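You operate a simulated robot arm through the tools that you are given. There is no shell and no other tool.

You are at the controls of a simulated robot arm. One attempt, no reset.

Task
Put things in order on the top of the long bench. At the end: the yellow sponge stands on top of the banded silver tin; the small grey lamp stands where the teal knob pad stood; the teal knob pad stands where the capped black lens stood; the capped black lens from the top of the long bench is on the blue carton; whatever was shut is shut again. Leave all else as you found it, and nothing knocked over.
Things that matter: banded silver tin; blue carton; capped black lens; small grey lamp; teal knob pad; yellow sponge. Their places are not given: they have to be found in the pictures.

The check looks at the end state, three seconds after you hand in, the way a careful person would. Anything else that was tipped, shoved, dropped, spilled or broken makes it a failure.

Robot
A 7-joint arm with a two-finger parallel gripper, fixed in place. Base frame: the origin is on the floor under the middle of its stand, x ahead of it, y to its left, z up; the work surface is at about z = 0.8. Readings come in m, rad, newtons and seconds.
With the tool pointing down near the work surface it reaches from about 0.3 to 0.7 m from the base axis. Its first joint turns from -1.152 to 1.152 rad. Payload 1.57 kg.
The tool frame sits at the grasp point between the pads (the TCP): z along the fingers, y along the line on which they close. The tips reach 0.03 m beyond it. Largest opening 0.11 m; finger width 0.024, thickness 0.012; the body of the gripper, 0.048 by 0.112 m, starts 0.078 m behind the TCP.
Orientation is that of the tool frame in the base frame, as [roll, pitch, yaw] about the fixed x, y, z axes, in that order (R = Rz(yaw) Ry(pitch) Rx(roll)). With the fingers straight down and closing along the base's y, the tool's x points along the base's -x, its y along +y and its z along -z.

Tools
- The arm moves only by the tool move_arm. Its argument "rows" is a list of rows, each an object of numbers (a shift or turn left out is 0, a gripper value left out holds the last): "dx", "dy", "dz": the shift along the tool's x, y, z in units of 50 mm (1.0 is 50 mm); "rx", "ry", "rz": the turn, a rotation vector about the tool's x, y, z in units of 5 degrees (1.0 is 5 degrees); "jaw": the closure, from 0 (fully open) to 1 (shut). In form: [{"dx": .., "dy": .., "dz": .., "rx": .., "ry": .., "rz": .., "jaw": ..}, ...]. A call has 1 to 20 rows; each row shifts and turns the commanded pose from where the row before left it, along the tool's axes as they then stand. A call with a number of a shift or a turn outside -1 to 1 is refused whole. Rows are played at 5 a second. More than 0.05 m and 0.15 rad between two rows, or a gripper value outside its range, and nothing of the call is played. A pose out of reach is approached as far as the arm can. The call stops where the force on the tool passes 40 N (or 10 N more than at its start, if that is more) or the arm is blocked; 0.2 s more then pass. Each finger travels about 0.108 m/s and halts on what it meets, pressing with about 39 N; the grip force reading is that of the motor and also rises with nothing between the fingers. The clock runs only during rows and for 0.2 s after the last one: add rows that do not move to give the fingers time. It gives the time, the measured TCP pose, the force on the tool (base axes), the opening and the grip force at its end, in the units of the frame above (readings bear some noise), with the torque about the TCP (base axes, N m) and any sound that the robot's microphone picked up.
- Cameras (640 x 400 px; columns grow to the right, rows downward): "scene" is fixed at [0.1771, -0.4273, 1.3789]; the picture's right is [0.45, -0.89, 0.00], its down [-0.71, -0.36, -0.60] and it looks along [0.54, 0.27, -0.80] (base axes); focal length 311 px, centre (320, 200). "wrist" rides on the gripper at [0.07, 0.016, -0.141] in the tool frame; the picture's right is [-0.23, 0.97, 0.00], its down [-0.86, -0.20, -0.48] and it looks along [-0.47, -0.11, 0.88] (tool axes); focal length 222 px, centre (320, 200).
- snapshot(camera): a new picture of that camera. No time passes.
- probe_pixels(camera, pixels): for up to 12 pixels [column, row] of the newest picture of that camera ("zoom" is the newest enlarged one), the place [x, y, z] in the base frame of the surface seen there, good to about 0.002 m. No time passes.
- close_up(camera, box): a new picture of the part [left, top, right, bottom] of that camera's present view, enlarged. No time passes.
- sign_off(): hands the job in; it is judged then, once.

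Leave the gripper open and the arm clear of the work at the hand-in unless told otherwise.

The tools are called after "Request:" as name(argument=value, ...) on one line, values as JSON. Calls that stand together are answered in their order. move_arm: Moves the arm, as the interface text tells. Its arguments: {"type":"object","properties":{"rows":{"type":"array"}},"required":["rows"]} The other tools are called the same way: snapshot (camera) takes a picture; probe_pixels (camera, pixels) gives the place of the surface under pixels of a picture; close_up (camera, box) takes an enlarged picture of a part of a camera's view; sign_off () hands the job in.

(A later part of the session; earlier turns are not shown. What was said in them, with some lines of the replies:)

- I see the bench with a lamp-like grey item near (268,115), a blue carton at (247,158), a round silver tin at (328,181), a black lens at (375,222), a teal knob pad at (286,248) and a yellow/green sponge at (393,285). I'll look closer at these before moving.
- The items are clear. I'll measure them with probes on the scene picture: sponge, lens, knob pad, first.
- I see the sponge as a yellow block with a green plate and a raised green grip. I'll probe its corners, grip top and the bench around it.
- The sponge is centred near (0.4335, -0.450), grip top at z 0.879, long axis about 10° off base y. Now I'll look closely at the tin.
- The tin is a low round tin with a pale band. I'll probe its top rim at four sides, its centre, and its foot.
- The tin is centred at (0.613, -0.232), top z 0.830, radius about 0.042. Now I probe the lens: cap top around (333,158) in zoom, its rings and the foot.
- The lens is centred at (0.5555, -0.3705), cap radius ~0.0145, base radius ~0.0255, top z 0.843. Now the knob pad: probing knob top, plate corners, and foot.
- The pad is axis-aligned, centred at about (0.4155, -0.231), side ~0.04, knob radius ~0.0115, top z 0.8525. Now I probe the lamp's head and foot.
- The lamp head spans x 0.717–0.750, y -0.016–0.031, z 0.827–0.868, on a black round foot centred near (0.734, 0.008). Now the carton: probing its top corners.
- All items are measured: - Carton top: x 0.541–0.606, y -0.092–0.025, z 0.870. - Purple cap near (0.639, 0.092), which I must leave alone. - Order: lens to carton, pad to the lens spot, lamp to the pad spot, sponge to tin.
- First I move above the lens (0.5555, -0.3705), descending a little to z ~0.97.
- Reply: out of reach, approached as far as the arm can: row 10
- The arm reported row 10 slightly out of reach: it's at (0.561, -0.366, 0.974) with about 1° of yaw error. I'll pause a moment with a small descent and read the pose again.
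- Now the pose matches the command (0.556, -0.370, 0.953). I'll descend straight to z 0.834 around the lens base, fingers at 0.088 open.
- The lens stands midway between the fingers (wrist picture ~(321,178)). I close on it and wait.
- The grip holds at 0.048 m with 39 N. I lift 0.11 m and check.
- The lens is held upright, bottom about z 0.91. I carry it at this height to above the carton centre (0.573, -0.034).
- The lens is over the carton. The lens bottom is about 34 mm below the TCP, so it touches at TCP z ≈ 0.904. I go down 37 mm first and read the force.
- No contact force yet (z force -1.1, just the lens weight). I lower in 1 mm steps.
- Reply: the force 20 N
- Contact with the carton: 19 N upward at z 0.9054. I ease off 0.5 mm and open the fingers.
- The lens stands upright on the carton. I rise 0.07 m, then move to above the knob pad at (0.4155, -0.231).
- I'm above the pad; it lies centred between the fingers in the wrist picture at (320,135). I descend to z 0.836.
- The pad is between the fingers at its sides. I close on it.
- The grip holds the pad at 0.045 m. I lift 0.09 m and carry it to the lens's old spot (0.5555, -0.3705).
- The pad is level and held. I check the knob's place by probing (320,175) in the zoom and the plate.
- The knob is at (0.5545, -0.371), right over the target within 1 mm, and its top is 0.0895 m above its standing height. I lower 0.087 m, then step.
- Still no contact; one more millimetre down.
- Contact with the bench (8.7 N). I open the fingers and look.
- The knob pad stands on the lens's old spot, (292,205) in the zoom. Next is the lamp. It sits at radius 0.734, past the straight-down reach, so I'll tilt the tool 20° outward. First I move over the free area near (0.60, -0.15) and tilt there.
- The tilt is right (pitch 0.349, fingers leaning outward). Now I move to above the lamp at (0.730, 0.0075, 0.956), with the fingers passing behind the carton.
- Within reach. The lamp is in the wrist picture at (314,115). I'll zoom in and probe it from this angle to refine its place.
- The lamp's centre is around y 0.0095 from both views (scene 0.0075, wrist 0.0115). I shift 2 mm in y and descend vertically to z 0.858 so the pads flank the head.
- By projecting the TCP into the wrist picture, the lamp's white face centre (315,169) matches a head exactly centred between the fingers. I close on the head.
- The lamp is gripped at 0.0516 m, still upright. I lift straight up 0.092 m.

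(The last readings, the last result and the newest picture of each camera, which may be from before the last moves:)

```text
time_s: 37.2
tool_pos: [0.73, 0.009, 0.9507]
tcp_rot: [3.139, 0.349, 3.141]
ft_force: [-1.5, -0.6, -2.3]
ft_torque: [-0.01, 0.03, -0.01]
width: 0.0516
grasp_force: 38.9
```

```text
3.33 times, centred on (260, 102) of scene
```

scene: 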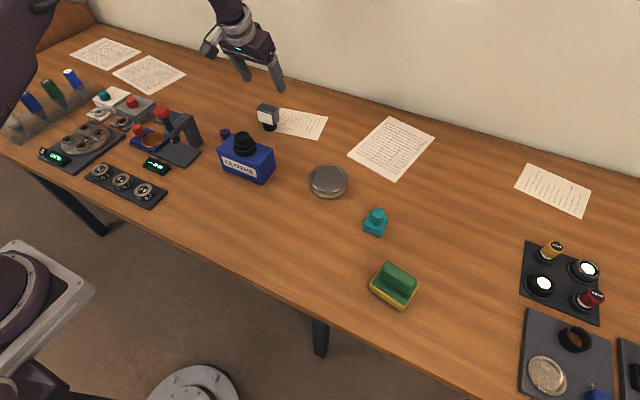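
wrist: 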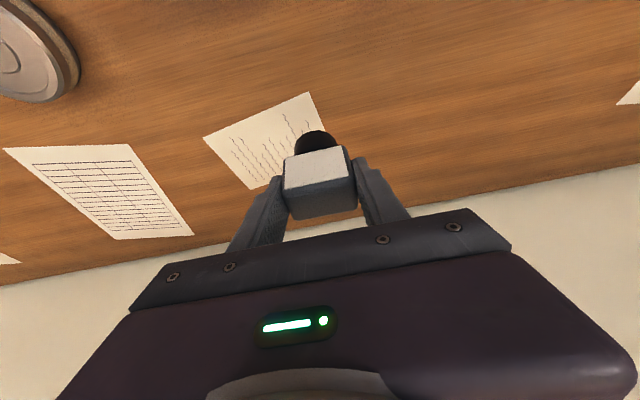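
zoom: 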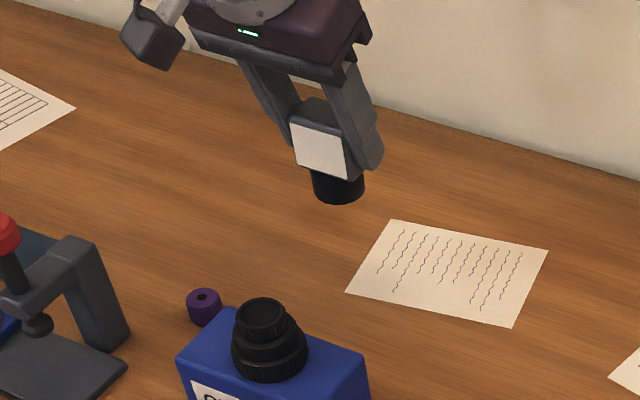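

The lamp is held upright and clear. I carry it around behind and right of the carton: via (0.66, -0.13), (0.56, -0.20), to above the pad's old place (TCP 0.412, -0.2315).

Request:
move_arm(rows=[{"dx": 0.3289, "dy": -0.6975, "dz": -0.1197}, {"dx": 0.3289, "dy": -0.6975, "dz": -0.1197}, {"dx": 0.3289, "dy": -0.6975, "dz": -0.1197}, {"dx": 0.3289, "dy": -0.6975, "dz": -0.1197}, {"dx": 0.6265, "dy": -0.4667, "dz": -0.228}, {"dx": 0.6265, "dy": -0.4667, "dz": -0.228}, {"dx": 0.6265, "dy": -0.4667, "dz": -0.228}, {"dx": 0.6954, "dy": -0.1575, "dz": -0.2531}, {"dx": 0.6954, "dy": -0.1575, "dz": -0.2531}, {"dx": 0.6954, "dy": -0.1575, "dz": -0.2531}, {"dx": 0.6954, "dy": -0.1575, "dz": -0.2531}, {}, {}])

Request:
snapshot(camera="wrist")

Request:
snapshot(camera="scene")

Request:
close_up(camera="scene", box=[226, 148, 346, 258])

```text
time_s: 40.0
tool_pos: [0.4119, -0.2329, 0.952]
tcp_rot: [-3.14, 0.348, -3.14]
ft_force: [0.2, 0.2, -1.7]
ft_torque: [0.02, 0.04, 0.0]
width: 0.0517
grasp_force: 39.2
```

```text
taken
```

wrist: 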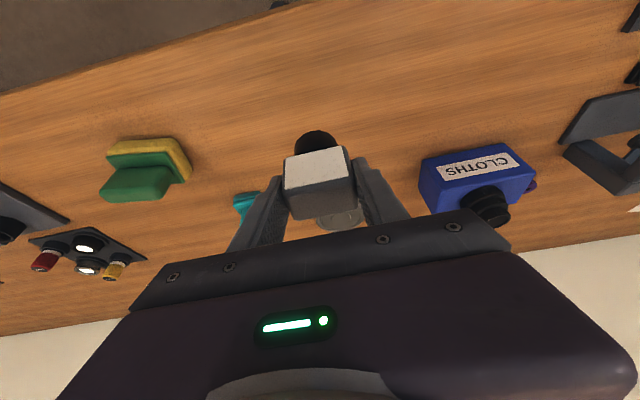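

```text
taken
```

scene: 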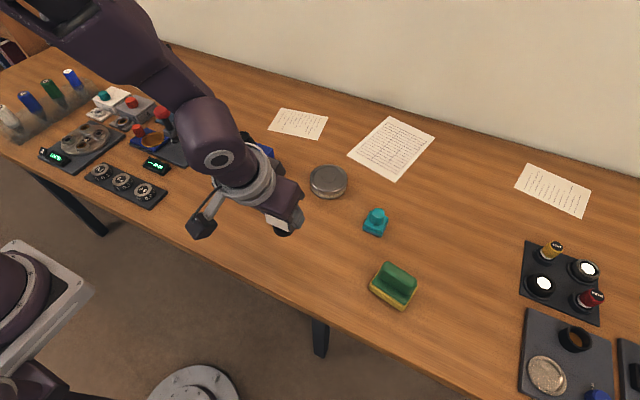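

```text
3.64 times, centred on (286, 203) of scene
```

zoom: 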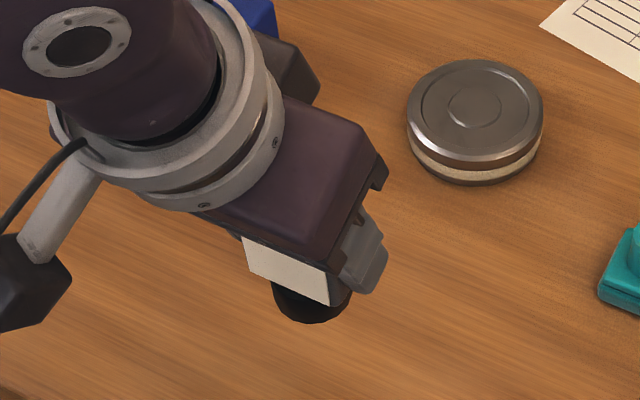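

The lamp hangs over the target. I check its place by probing its face and foot in the zoom.

Request:
probe_pixels(camera="zoom", pixels=[[250, 245], [325, 295], [285, 270], [310, 318], [310, 305], [278, 295], [345, 300]])

Request:
close_up(camera="wrist", box=[270, 120, 370, 220])

```text
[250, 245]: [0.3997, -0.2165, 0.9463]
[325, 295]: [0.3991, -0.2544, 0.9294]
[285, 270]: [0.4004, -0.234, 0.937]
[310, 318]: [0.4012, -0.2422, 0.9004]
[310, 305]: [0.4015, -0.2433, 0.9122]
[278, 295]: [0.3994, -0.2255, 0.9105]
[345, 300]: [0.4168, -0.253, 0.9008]
```

```text
4.00 times, centred on (320, 170) of wrist
```

zoom: 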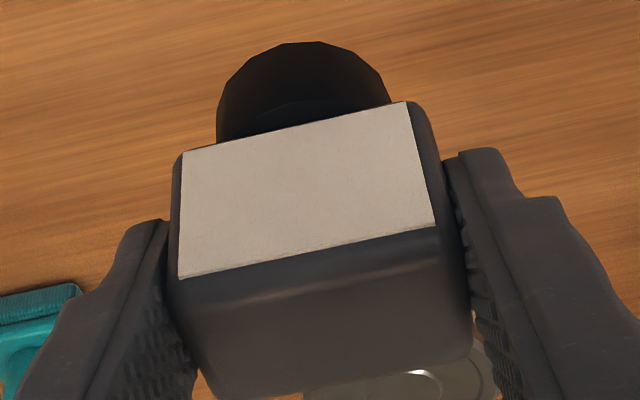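

The lamp's foot centre works out at (0.415, -0.231), on target. I lower 0.089 m vertically.

Request:
move_arm(rows=[{"dx": 0.171, "dz": 0.47}, {"dx": 0.171, "dz": 0.47}, {"dx": 0.154, "dz": 0.423}, {"dx": 0.0855, "dz": 0.2349}, {"dx": 0.0274, "dz": 0.0752}, {}, {}])

Request:
snapshot(camera="scene")

```text
time_s: 41.6
tool_pos: [0.4117, -0.2327, 0.8617]
tcp_rot: [3.14, 0.347, 3.142]
ft_force: [-0.1, 0.2, -1.3]
ft_torque: [-0.01, 0.02, -0.02]
width: 0.0518
grasp_force: 38.8
```

```text
taken
```

scene: 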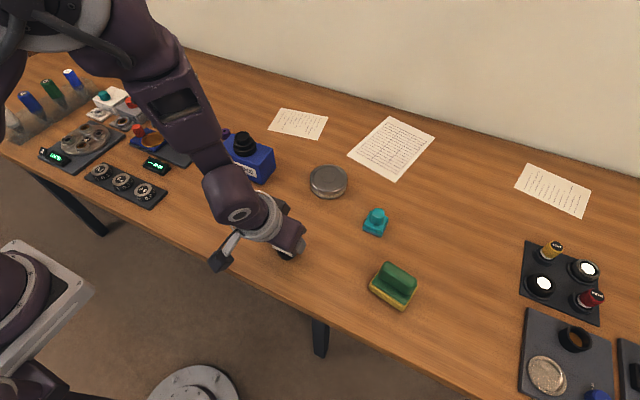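

No contact yet, and the arm is clear of the carton. I step down 1 mm at a time.

Request:
move_arm(rows=[{"dx": 0.00684, "dz": 0.0188}, {}, {}])

Request:
move_arm(rows=[{"dx": 0.00684, "dz": 0.0188}, {}, {}])

```text
time_s: 42.4
tool_pos: [0.4128, -0.2327, 0.8605]
tcp_rot: [3.14, 0.35, 3.141]
ft_force: [-0.8, 0.9, -2.1]
ft_torque: [0.02, 0.0, -0.02]
width: 0.0516
grasp_force: 39.5
```

```text
time_s: 43.2
tool_pos: [0.4114, -0.2315, 0.8601]
tcp_rot: [-3.141, 0.349, 3.141]
ft_force: [0.6, -0.4, -2.5]
ft_torque: [0.0, 0.02, 0.03]
width: 0.0517
grasp_force: 38.6
```

Request:
move_arm(rows=[{"dx": 0.00684, "dz": 0.0188}, {}, {}])

```text
time_s: 44.0
tool_pos: [0.4111, -0.2323, 0.8597]
tcp_rot: [-3.141, 0.349, -3.14]
ft_force: [-0.6, -0.5, 6.1]
ft_torque: [0.15, -0.03, 0.01]
width: 0.0518
grasp_force: 39.0
```

Contact (about 8 N over the weight). I open the fingers slowly and check the lamp.

Request:
move_arm(rows=[{"jaw": 0.5}, {"jaw": 0.4}, {"jaw": 0.25}, {"jaw": 0.1}, {}, {}])

Request:
snapshot(camera="wrist")

Request:
close_up(camera="scene", box=[226, 188, 346, 288])

```text
time_s: 45.4
tool_pos: [0.412, -0.2315, 0.8604]
tcp_rot: [-3.141, 0.349, -3.141]
ft_force: [0.5, 0.6, 0.1]
ft_torque: [-0.01, 0.01, -0.04]
width: 0.0992
grasp_force: 0.0
```

```text
taken
```

wrist: 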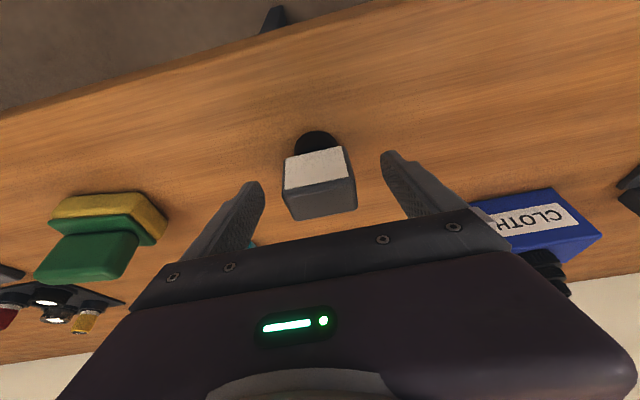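

```text
4.00 times, centred on (286, 238) of scene
```

zoom: 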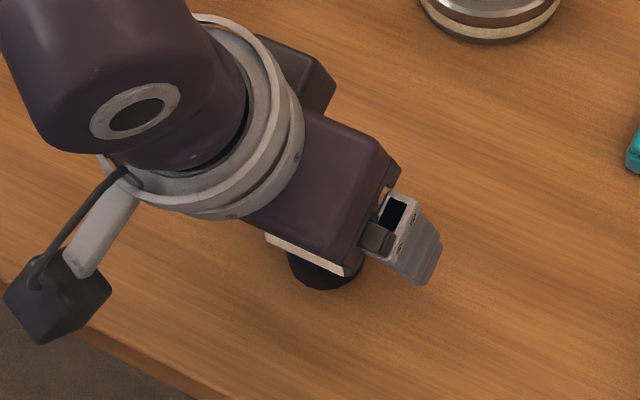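

The lamp stands upright on the pad's old spot. I retreat straight up 0.11 m and take the tilt off.

Request:
move_arm(rows=[{"dx": -0.094, "dz": -0.258}, {"dx": -0.188, "dz": -0.517}, {"dx": -0.188, "dz": -0.517}, {"dx": -0.188, "dz": -0.517}, {"dx": -0.0944, "dz": -0.258}, {}, {"ry": 1}, {"ry": 1}, {"ry": 1}, {"ry": 1}, {}, {}])

Request:
snapshot(camera="scene")

Request:
close_up(camera="wrist", box=[240, 80, 400, 180])

```text
time_s: 48.0
tool_pos: [0.412, -0.2308, 0.9698]
tcp_rot: [3.141, -0.001, 3.141]
ft_force: [-0.1, 0.0, 0.0]
ft_torque: [0.04, 0.0, 0.01]
width: 0.099
grasp_force: 0.1
```

```text
taken
```

scene: 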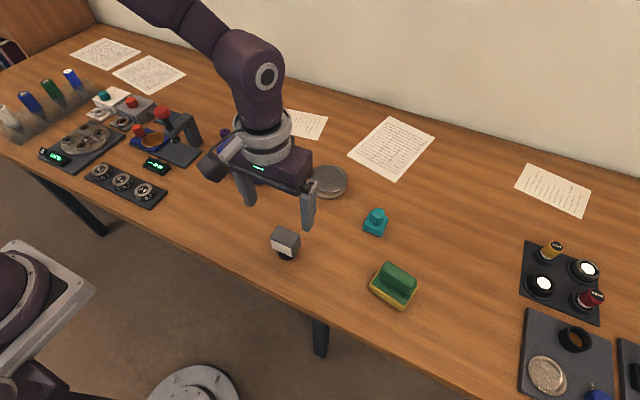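

```text
4.00 times, centred on (320, 130) of wrist
```

zoom: 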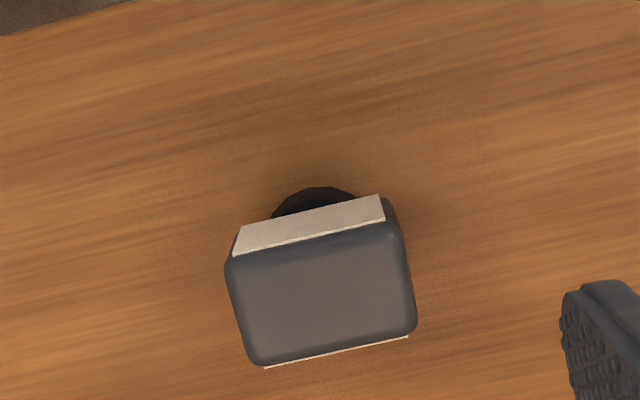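

The lamp is well placed. Next I move above the sponge (0.4335, -0.450) and start turning the gripper about 100° so it closes across the green grip.

Request:
move_arm(rows=[{"dx": -0.0717, "dy": -0.7283}, {"dx": -0.0717, "dy": -0.7283}, {"dx": -0.0717, "dy": -0.7283}, {"dx": -0.0717, "dy": -0.7283}, {"dx": -0.0716, "dy": -0.7284}, {"dx": -0.0716, "dy": -0.7284}, {"rz": 1}, {"rz": 1}, {"rz": 1}, {"rz": 1}, {"rz": 1}, {"rz": 1}, {"rz": 1}, {"rz": 1}, {"rz": 1}, {"rz": 1}, {}, {}])

```text
time_s: 51.8
tool_pos: [0.4347, -0.4505, 0.9697]
tcp_rot: [-3.142, 0.0, 2.268]
ft_force: [1.0, -0.1, -0.4]
ft_torque: [0.02, -0.03, 0.02]
width: 0.099
grasp_force: 0.1
```

Half the turn is done (yaw 2.268). I finish the turn.

Request:
move_arm(rows=[{"rz": 1}, {"rz": 1}, {"rz": 1}, {"rz": 1}, {"rz": 1}, {"rz": 1}, {"rz": 1}, {"rz": 1}, {"rz": 1}, {"rz": 0.96}, {}, {}])

Request:
snapshot(camera="wrist")

Request:
snapshot(camera="scene")

```text
time_s: 54.4
tool_pos: [0.4358, -0.4499, 0.9693]
tcp_rot: [-3.141, 0.0, 1.4]
ft_force: [0.6, -0.5, -0.1]
ft_torque: [0.02, 0.03, 0.03]
width: 0.0989
grasp_force: 0.0
```

```text
taken
```

wrist: 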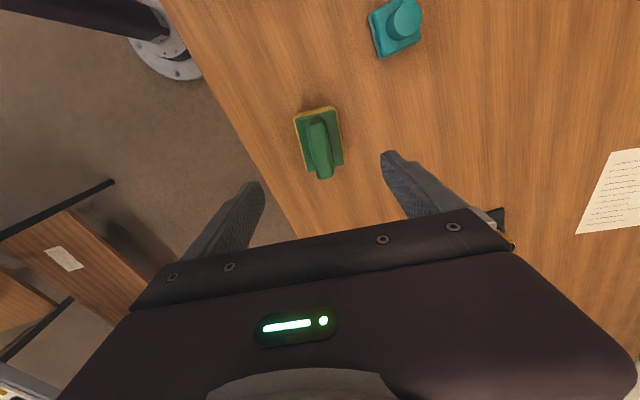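

```text
taken
```

scene: 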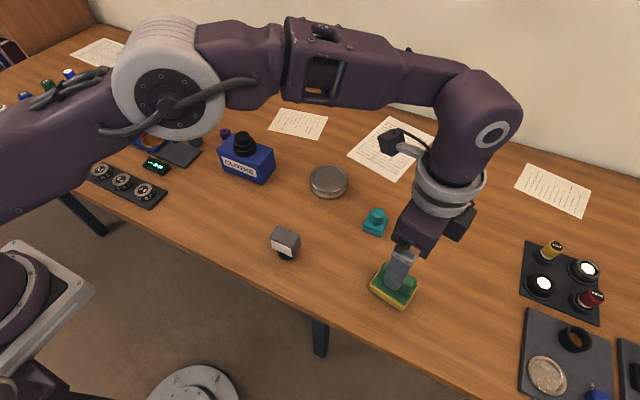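

The gripper is turned (yaw 1.400). The sponge is at (318,143) in the wrist picture; I zoom and probe the green grip to align.

Request:
close_up(camera="wrist", box=[278, 100, 358, 190])

```text
4.44 times, centred on (318, 145) of wrist
```

zoom: 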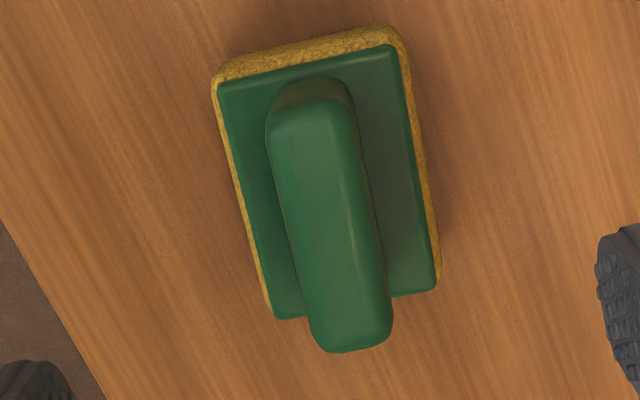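

Request:
probe_pixels(camera="zoom", pixels=[[315, 125], [275, 125], [350, 120], [300, 230], [375, 225], [315, 335], [385, 325], [350, 340], [225, 95], [395, 60], [275, 305], [432, 280]])

```text
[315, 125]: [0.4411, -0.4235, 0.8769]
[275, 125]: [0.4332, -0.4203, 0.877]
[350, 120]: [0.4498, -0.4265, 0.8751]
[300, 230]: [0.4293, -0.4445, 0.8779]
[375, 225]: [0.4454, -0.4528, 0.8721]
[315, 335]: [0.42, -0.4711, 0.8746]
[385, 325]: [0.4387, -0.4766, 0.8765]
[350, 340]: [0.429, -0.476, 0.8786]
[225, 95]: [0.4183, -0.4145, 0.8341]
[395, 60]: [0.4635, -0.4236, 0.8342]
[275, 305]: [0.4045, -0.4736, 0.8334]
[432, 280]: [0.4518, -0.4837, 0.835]
```

The grip is centred near (0.4345, -0.449) and turned ~11°. I trim 1° of turn and 1 mm, partly close the fingers, and descend to z 0.868 so the tips stay just above the green plate (0.834).

Request:
move_arm(rows=[{"dy": 0.02, "rz": 0.2, "jaw": 0.4}, {"dz": 0.5}, {"dz": 0.5}, {"dz": 0.5}, {"dz": 0.3}, {"dz": 0.2}, {}, {}])

Request:
snapshot(camera="wrist")

Request:
close_up(camera="scene", box=[335, 212, 455, 322])

```text
time_s: 56.2
tool_pos: [0.4365, -0.4502, 0.8697]
tcp_rot: [-3.141, -0.001, 1.383]
ft_force: [-0.1, 0.3, 0.1]
ft_torque: [0.02, 0.0, 0.0]
width: 0.0662
grasp_force: 0.0
```

```text
taken
```

wrist: 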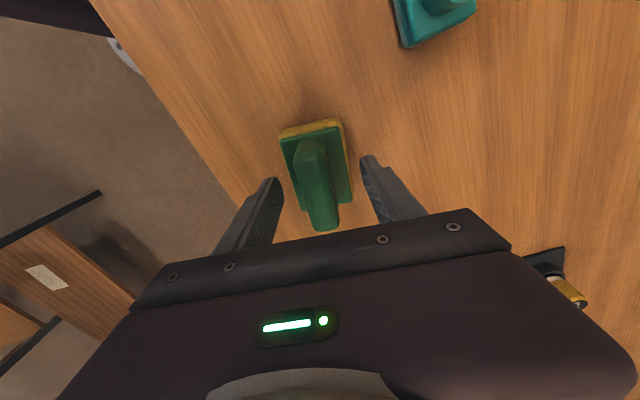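

```text
3.64 times, centred on (395, 267) of scene
```

zoom: 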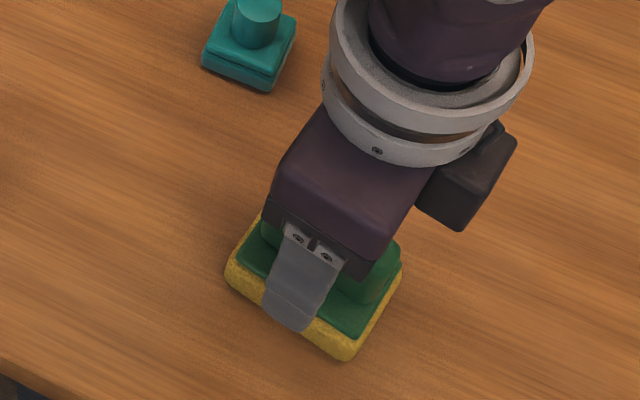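

The fingers flank the green grip (wrist ~(318,185)). I close on it.

Request:
move_arm(rows=[{"jaw": 0.7}, {"jaw": 1.0}, {}, {}, {}])

Request:
snapshot(camera="wrist")

```text
time_s: 57.4
tool_pos: [0.437, -0.4507, 0.8693]
tcp_rot: [-3.141, 0.001, 1.383]
ft_force: [-1.2, -1.8, 0.4]
ft_torque: [-0.01, 0.01, 0.02]
width: 0.0211
grasp_force: 34.2
```

```text
taken
```

wrist: 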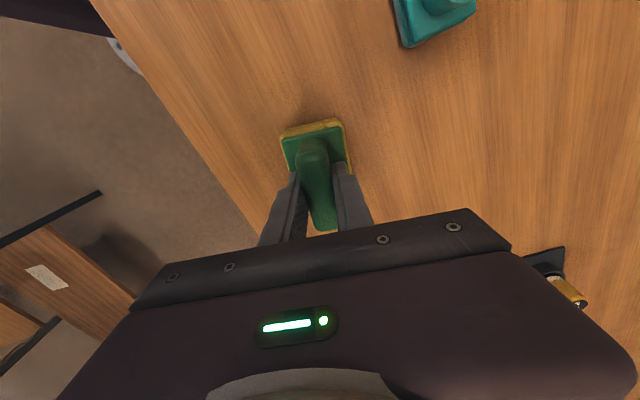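

The grip holds at 0.021 m. I lift 0.08 m and check.

Request:
move_arm(rows=[{"dz": -0.3}, {"dz": -0.5}, {"dz": -0.5}, {"dz": -0.3}, {}, {}])

Request:
snapshot(camera="wrist")

Request:
close_up(camera="scene", box=[335, 192, 455, 302])

```text
time_s: 58.8
tool_pos: [0.436, -0.4513, 0.9497]
tcp_rot: [3.141, 0.0, 1.382]
ft_force: [0.7, -0.3, -0.3]
ft_torque: [0.0, 0.01, 0.01]
width: 0.0215
grasp_force: 34.4
```

```text
taken
```

wrist: 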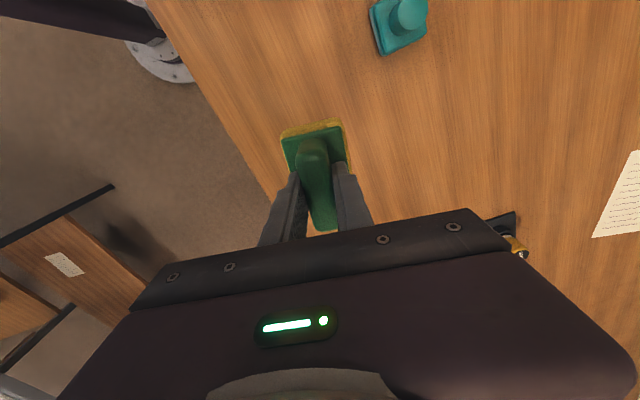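

```text
3.64 times, centred on (395, 247) of scene
```

zoom: 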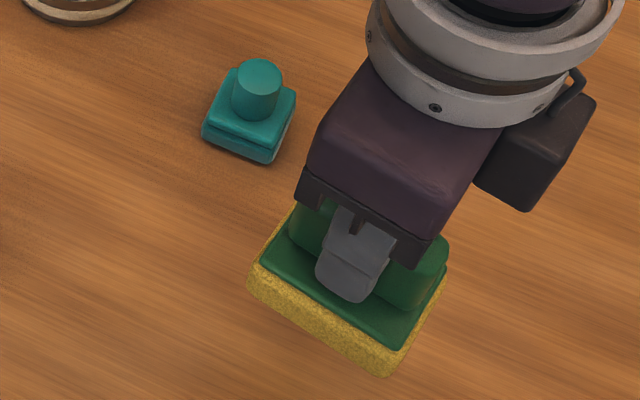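

The sponge is held level. I carry it at this height via (0.48, -0.31), between pad and lamp, to above the tin centre (0.613, -0.2325).

Request:
move_arm(rows=[{"dx": 0.731, "dy": 0.092}, {"dx": 0.731, "dy": 0.092}, {"dx": 0.731, "dy": 0.092}, {"dx": 0.732, "dy": 0.093}, {"dx": 0.505, "dy": 0.581}, {"dx": 0.505, "dy": 0.581}, {"dx": 0.505, "dy": 0.581}, {"dx": 0.506, "dy": 0.58}, {}, {}, {}])

Request:
snapshot(camera="wrist")

Request:
snapshot(camera="scene")

Request:
close_up(camera="scene", box=[268, 100, 388, 220])

```text
time_s: 61.2
tool_pos: [0.6136, -0.234, 0.9493]
tcp_rot: [3.141, 0.0, 1.382]
ft_force: [-0.2, -1.0, -1.1]
ft_torque: [-0.01, 0.0, -0.02]
width: 0.0214
grasp_force: 34.2
```

```text
taken
```

wrist: 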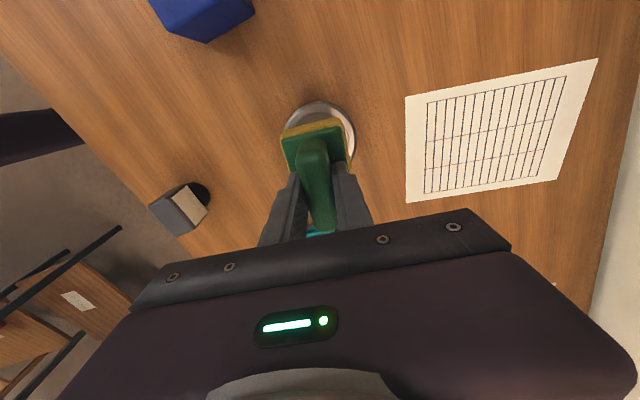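

```text
taken
```

scene: 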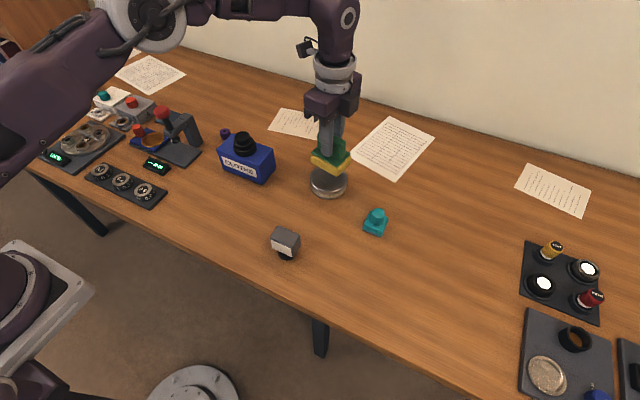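

```text
3.33 times, centred on (328, 160) of scene
```

zoom: 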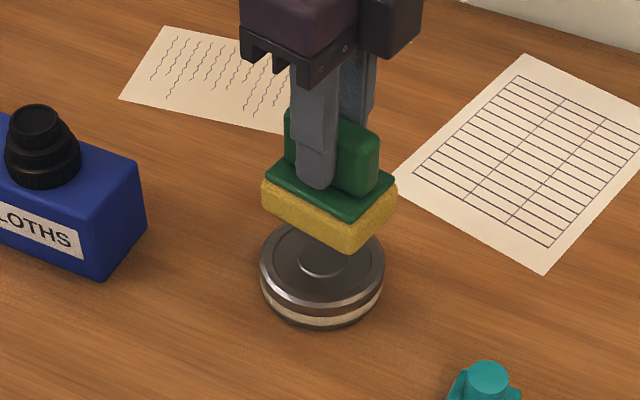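

The sponge hovers over the tin. I probe the plate corners and the tin to check the centring.

Request:
probe_pixels(camera="zoom", pixels=[[270, 178], [350, 217], [388, 178], [264, 190], [350, 247], [395, 195], [322, 265], [322, 303], [265, 268], [382, 268], [347, 118], [375, 145]])

```text
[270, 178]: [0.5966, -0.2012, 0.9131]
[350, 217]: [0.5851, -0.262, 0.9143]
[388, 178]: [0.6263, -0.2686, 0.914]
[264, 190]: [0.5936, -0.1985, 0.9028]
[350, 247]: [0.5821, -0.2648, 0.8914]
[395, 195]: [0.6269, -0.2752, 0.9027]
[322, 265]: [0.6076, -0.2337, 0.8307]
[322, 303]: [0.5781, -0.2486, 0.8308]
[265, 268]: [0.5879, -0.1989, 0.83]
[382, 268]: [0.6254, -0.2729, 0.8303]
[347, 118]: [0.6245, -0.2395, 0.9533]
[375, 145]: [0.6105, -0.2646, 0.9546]
```

The sponge centre is at about (0.612, -0.234), 2–3 mm from the tin centre (0.613, -0.2315). I correct that and lower 0.047 m, leaving ~3 mm.

Request:
move_arm(rows=[{"dx": 0.043, "dy": 0.012}, {"dz": 0.3}, {"dz": 0.3}, {"dz": 0.24}, {"dz": 0.1}, {}, {}])

Request:
move_arm(rows=[{"dz": 0.02}, {}, {}])

Request:
move_arm(rows=[{"dz": 0.02}, {}, {}])

```text
time_s: 62.8
tool_pos: [0.6141, -0.2308, 0.9024]
tcp_rot: [-3.141, 0.0, 1.383]
ft_force: [-0.1, 0.0, -0.1]
ft_torque: [0.02, -0.01, 0.02]
width: 0.0214
grasp_force: 35.1
```

```text
time_s: 63.6
tool_pos: [0.6147, -0.2303, 0.9018]
tcp_rot: [3.141, 0.0, 1.382]
ft_force: [0.2, 0.1, -0.8]
ft_torque: [-0.01, 0.0, -0.02]
width: 0.0215
grasp_force: 34.6
```

```text
time_s: 64.4
tool_pos: [0.6148, -0.2314, 0.9001]
tcp_rot: [3.142, 0.0, 1.383]
ft_force: [0.2, -0.5, -1.2]
ft_torque: [0.05, -0.01, -0.04]
width: 0.0213
grasp_force: 35.1
```

No contact yet. One more millimetre.

Request:
move_arm(rows=[{"dz": 0.02}, {}, {}])

Request:
close_up(camera="scene", box=[278, 120, 378, 220])

```text
time_s: 65.2
tool_pos: [0.6135, -0.2307, 0.8988]
tcp_rot: [-3.14, 0.0, 1.382]
ft_force: [-1.5, -1.2, 6.0]
ft_torque: [-0.02, 0.05, -0.01]
width: 0.0212
grasp_force: 34.8
```

```text
4.00 times, centred on (328, 170) of scene
```

zoom: 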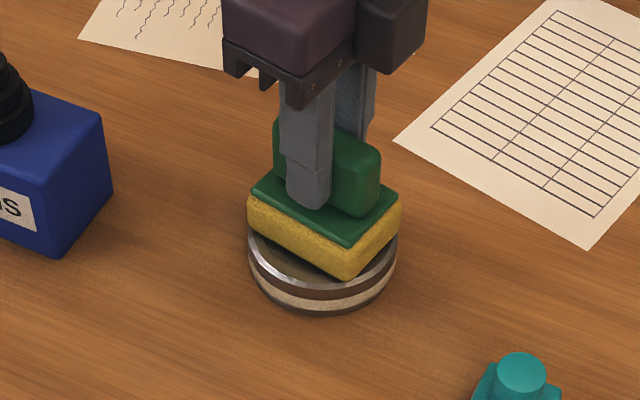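

Contact (6 N); the sponge rests on the tin. I open the fingers and rise.

Request:
move_arm(rows=[{"jaw": 0.75}, {"jaw": 0.6}, {"jaw": 0.45}, {}, {}])

Request:
move_arm(rows=[{"dz": -0.3}, {"dz": -0.4}, {"dz": -0.3}, {}, {}])

Request:
close_up(camera="scene", box=[278, 120, 378, 220])

Request:
snapshot(camera="wrist")

```text
time_s: 66.4
tool_pos: [0.6147, -0.2306, 0.8988]
tcp_rot: [-3.141, -0.002, 1.382]
ft_force: [0.0, -0.1, 0.5]
ft_torque: [0.02, -0.02, -0.01]
width: 0.0609
grasp_force: 0.1
```

```text
time_s: 67.6
tool_pos: [0.6148, -0.2317, 0.9502]
tcp_rot: [3.141, 0.0, 1.382]
ft_force: [-0.2, 0.9, -0.3]
ft_torque: [-0.02, -0.02, -0.03]
width: 0.0606
grasp_force: 0.0
```

```text
4.00 times, centred on (328, 170) of scene
```

zoom: 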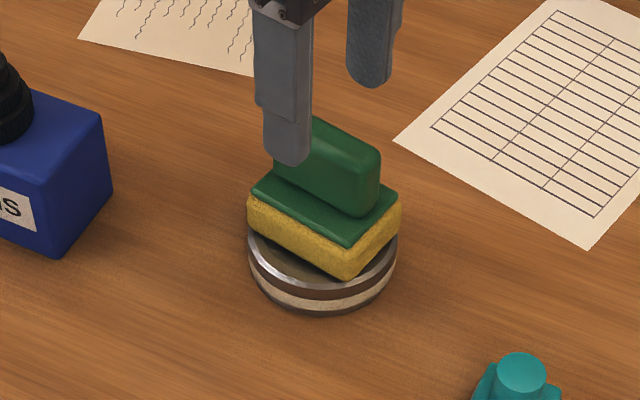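

```text
taken
```

wrist: 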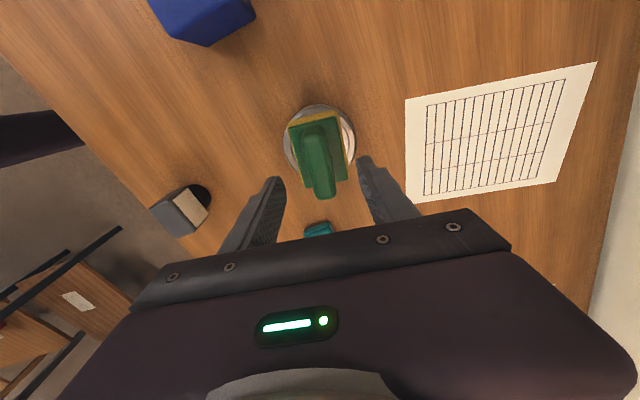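

The sponge stands stable on the tin. I rise a bit more, retreat toward the base and up, open the gripper fully, then inspect everything.

Request:
move_arm(rows=[{"dz": -0.4}, {"dx": 0.326, "dy": -0.605, "dz": -0.333}, {"dx": 0.326, "dy": -0.605, "dz": -0.333}, {"dx": 0.326, "dy": -0.605, "dz": -0.333}, {"dx": 0.326, "dy": -0.605, "dz": -0.333}, {"dx": 0.326, "dy": -0.605, "dz": -0.333}, {"dx": 0.326, "dy": -0.605, "dz": -0.333, "jaw": 0.0}, {}, {}, {}])

Request:
snapshot(camera="scene")

Request:
snapshot(camera="wrist")

```text
time_s: 69.8
tool_pos: [0.454, -0.0983, 1.07]
tcp_rot: [-3.141, -0.001, 1.382]
ft_force: [-0.9, -0.5, 0.4]
ft_torque: [0.03, 0.01, 0.01]
width: 0.1099
grasp_force: 0.0
```

```text
taken
```

scene: 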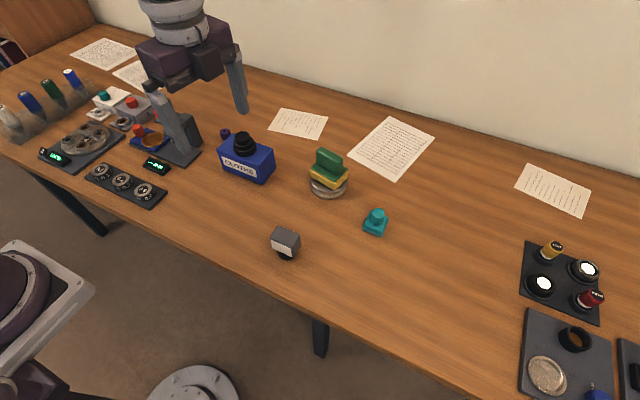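

```text
taken
```

wrist: 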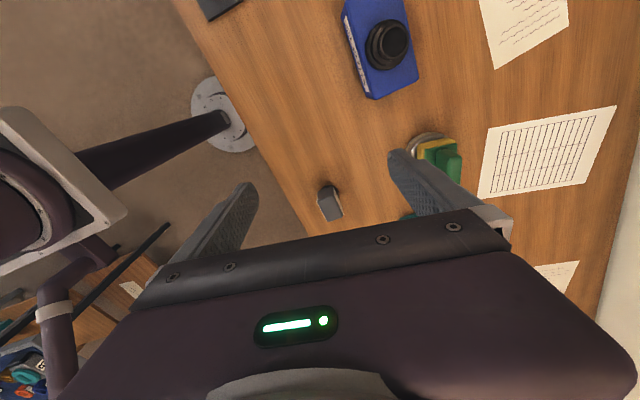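

Everything seems in place. I check closely: lamp, pad, lens on carton, sponge on tin.

Request:
close_up(camera="scene", box=[256, 208, 316, 268])

Request:
probe_pixels(camera="zoom", pixels=[[320, 180], [170, 230], [300, 280], [270, 340], [270, 360], [230, 300], [310, 290], [200, 140], [420, 190], [330, 130]])

Request:
close_up(camera="scene", box=[200, 110, 400, 250])

```text
6.67 times, centred on (286, 238) of scene
```

zoom: 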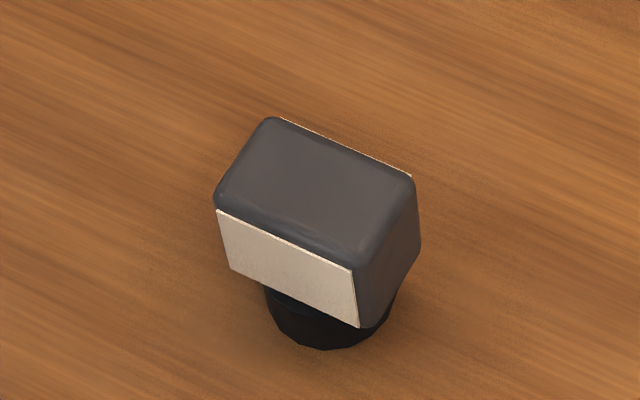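

```text
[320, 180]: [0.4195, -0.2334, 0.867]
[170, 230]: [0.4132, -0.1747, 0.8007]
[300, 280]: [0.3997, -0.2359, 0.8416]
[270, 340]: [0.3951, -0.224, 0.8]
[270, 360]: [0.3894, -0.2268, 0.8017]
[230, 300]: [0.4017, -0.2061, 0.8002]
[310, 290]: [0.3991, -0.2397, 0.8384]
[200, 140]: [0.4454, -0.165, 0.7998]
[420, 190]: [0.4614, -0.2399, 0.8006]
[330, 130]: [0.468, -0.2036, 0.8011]
```

```text
2.86 times, centred on (300, 180) of scene
```

zoom: 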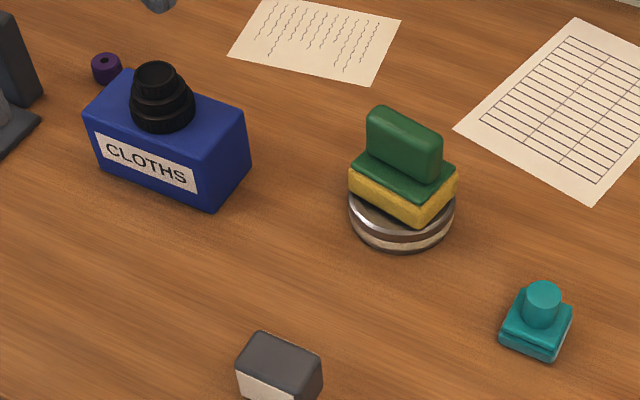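

The lamp is upright at about (0.416, -0.232). Finally I probe the pad knob, lens cap, carton corners and tin in this zoom.

Request:
probe_pixels(camera="zoom", pixels=[[543, 292], [157, 75], [90, 112], [205, 155], [242, 115], [402, 240], [352, 205], [452, 208], [402, 130], [355, 160], [412, 198], [107, 58]])

Request:
close_up(camera="scene", box=[0, 60, 220, 220])

```text
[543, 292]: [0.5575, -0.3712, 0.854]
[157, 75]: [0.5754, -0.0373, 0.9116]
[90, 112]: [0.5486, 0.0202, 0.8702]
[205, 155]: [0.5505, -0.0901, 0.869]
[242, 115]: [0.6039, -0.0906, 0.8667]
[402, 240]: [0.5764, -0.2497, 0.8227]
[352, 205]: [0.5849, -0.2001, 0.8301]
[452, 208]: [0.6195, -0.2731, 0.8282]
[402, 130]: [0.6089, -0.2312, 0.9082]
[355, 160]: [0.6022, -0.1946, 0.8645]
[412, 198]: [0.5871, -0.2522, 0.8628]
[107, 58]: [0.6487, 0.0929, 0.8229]
```

```text
2.50 times, centred on (110, 140) of scene
```

zoom: 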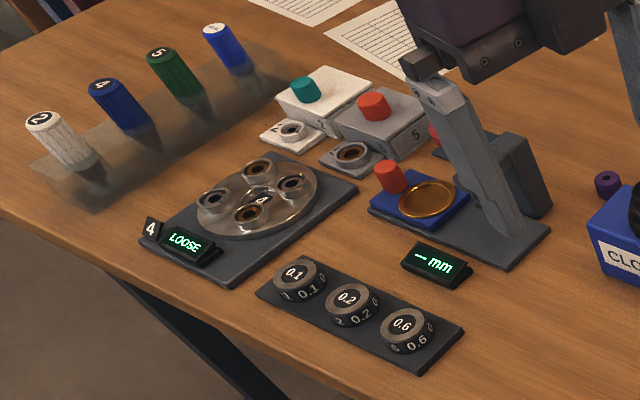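

All positions check out:
- Pad at (0.5575, -0.371).
- Lens on the carton, cap top at z 0.912.
- Carton and tin unmoved.
- Sponge level on the tin.
- Lamp on the pad's old spot.
- The other equipment I could see is unchanged, and nothing had to be opened.

The gripper is open and well above the work, so I hand in.

Request:
sign_off()

```text
The job is handed in.
```

The job is done and handed in; I haven't seen the check's result. In the last pictures:

- **Yellow sponge:** it stands level on top of the banded silver tin, and the tin did not move.
- **Small grey lamp:** it stands upright where the teal knob pad was, at about (0.416, -0.232).
- **Teal knob pad:** it stands where the capped black lens was, at about (0.557, -0.371). That is within about 2 mm of the lens's old spot.
- **Capped black lens:** it stands upright on the blue carton, near the middle of its top.

I opened nothing, so there was nothing to shut again. The other things I could see looked unchanged, and nothing was knocked over. I left the gripper open and raised well clear of the bench.
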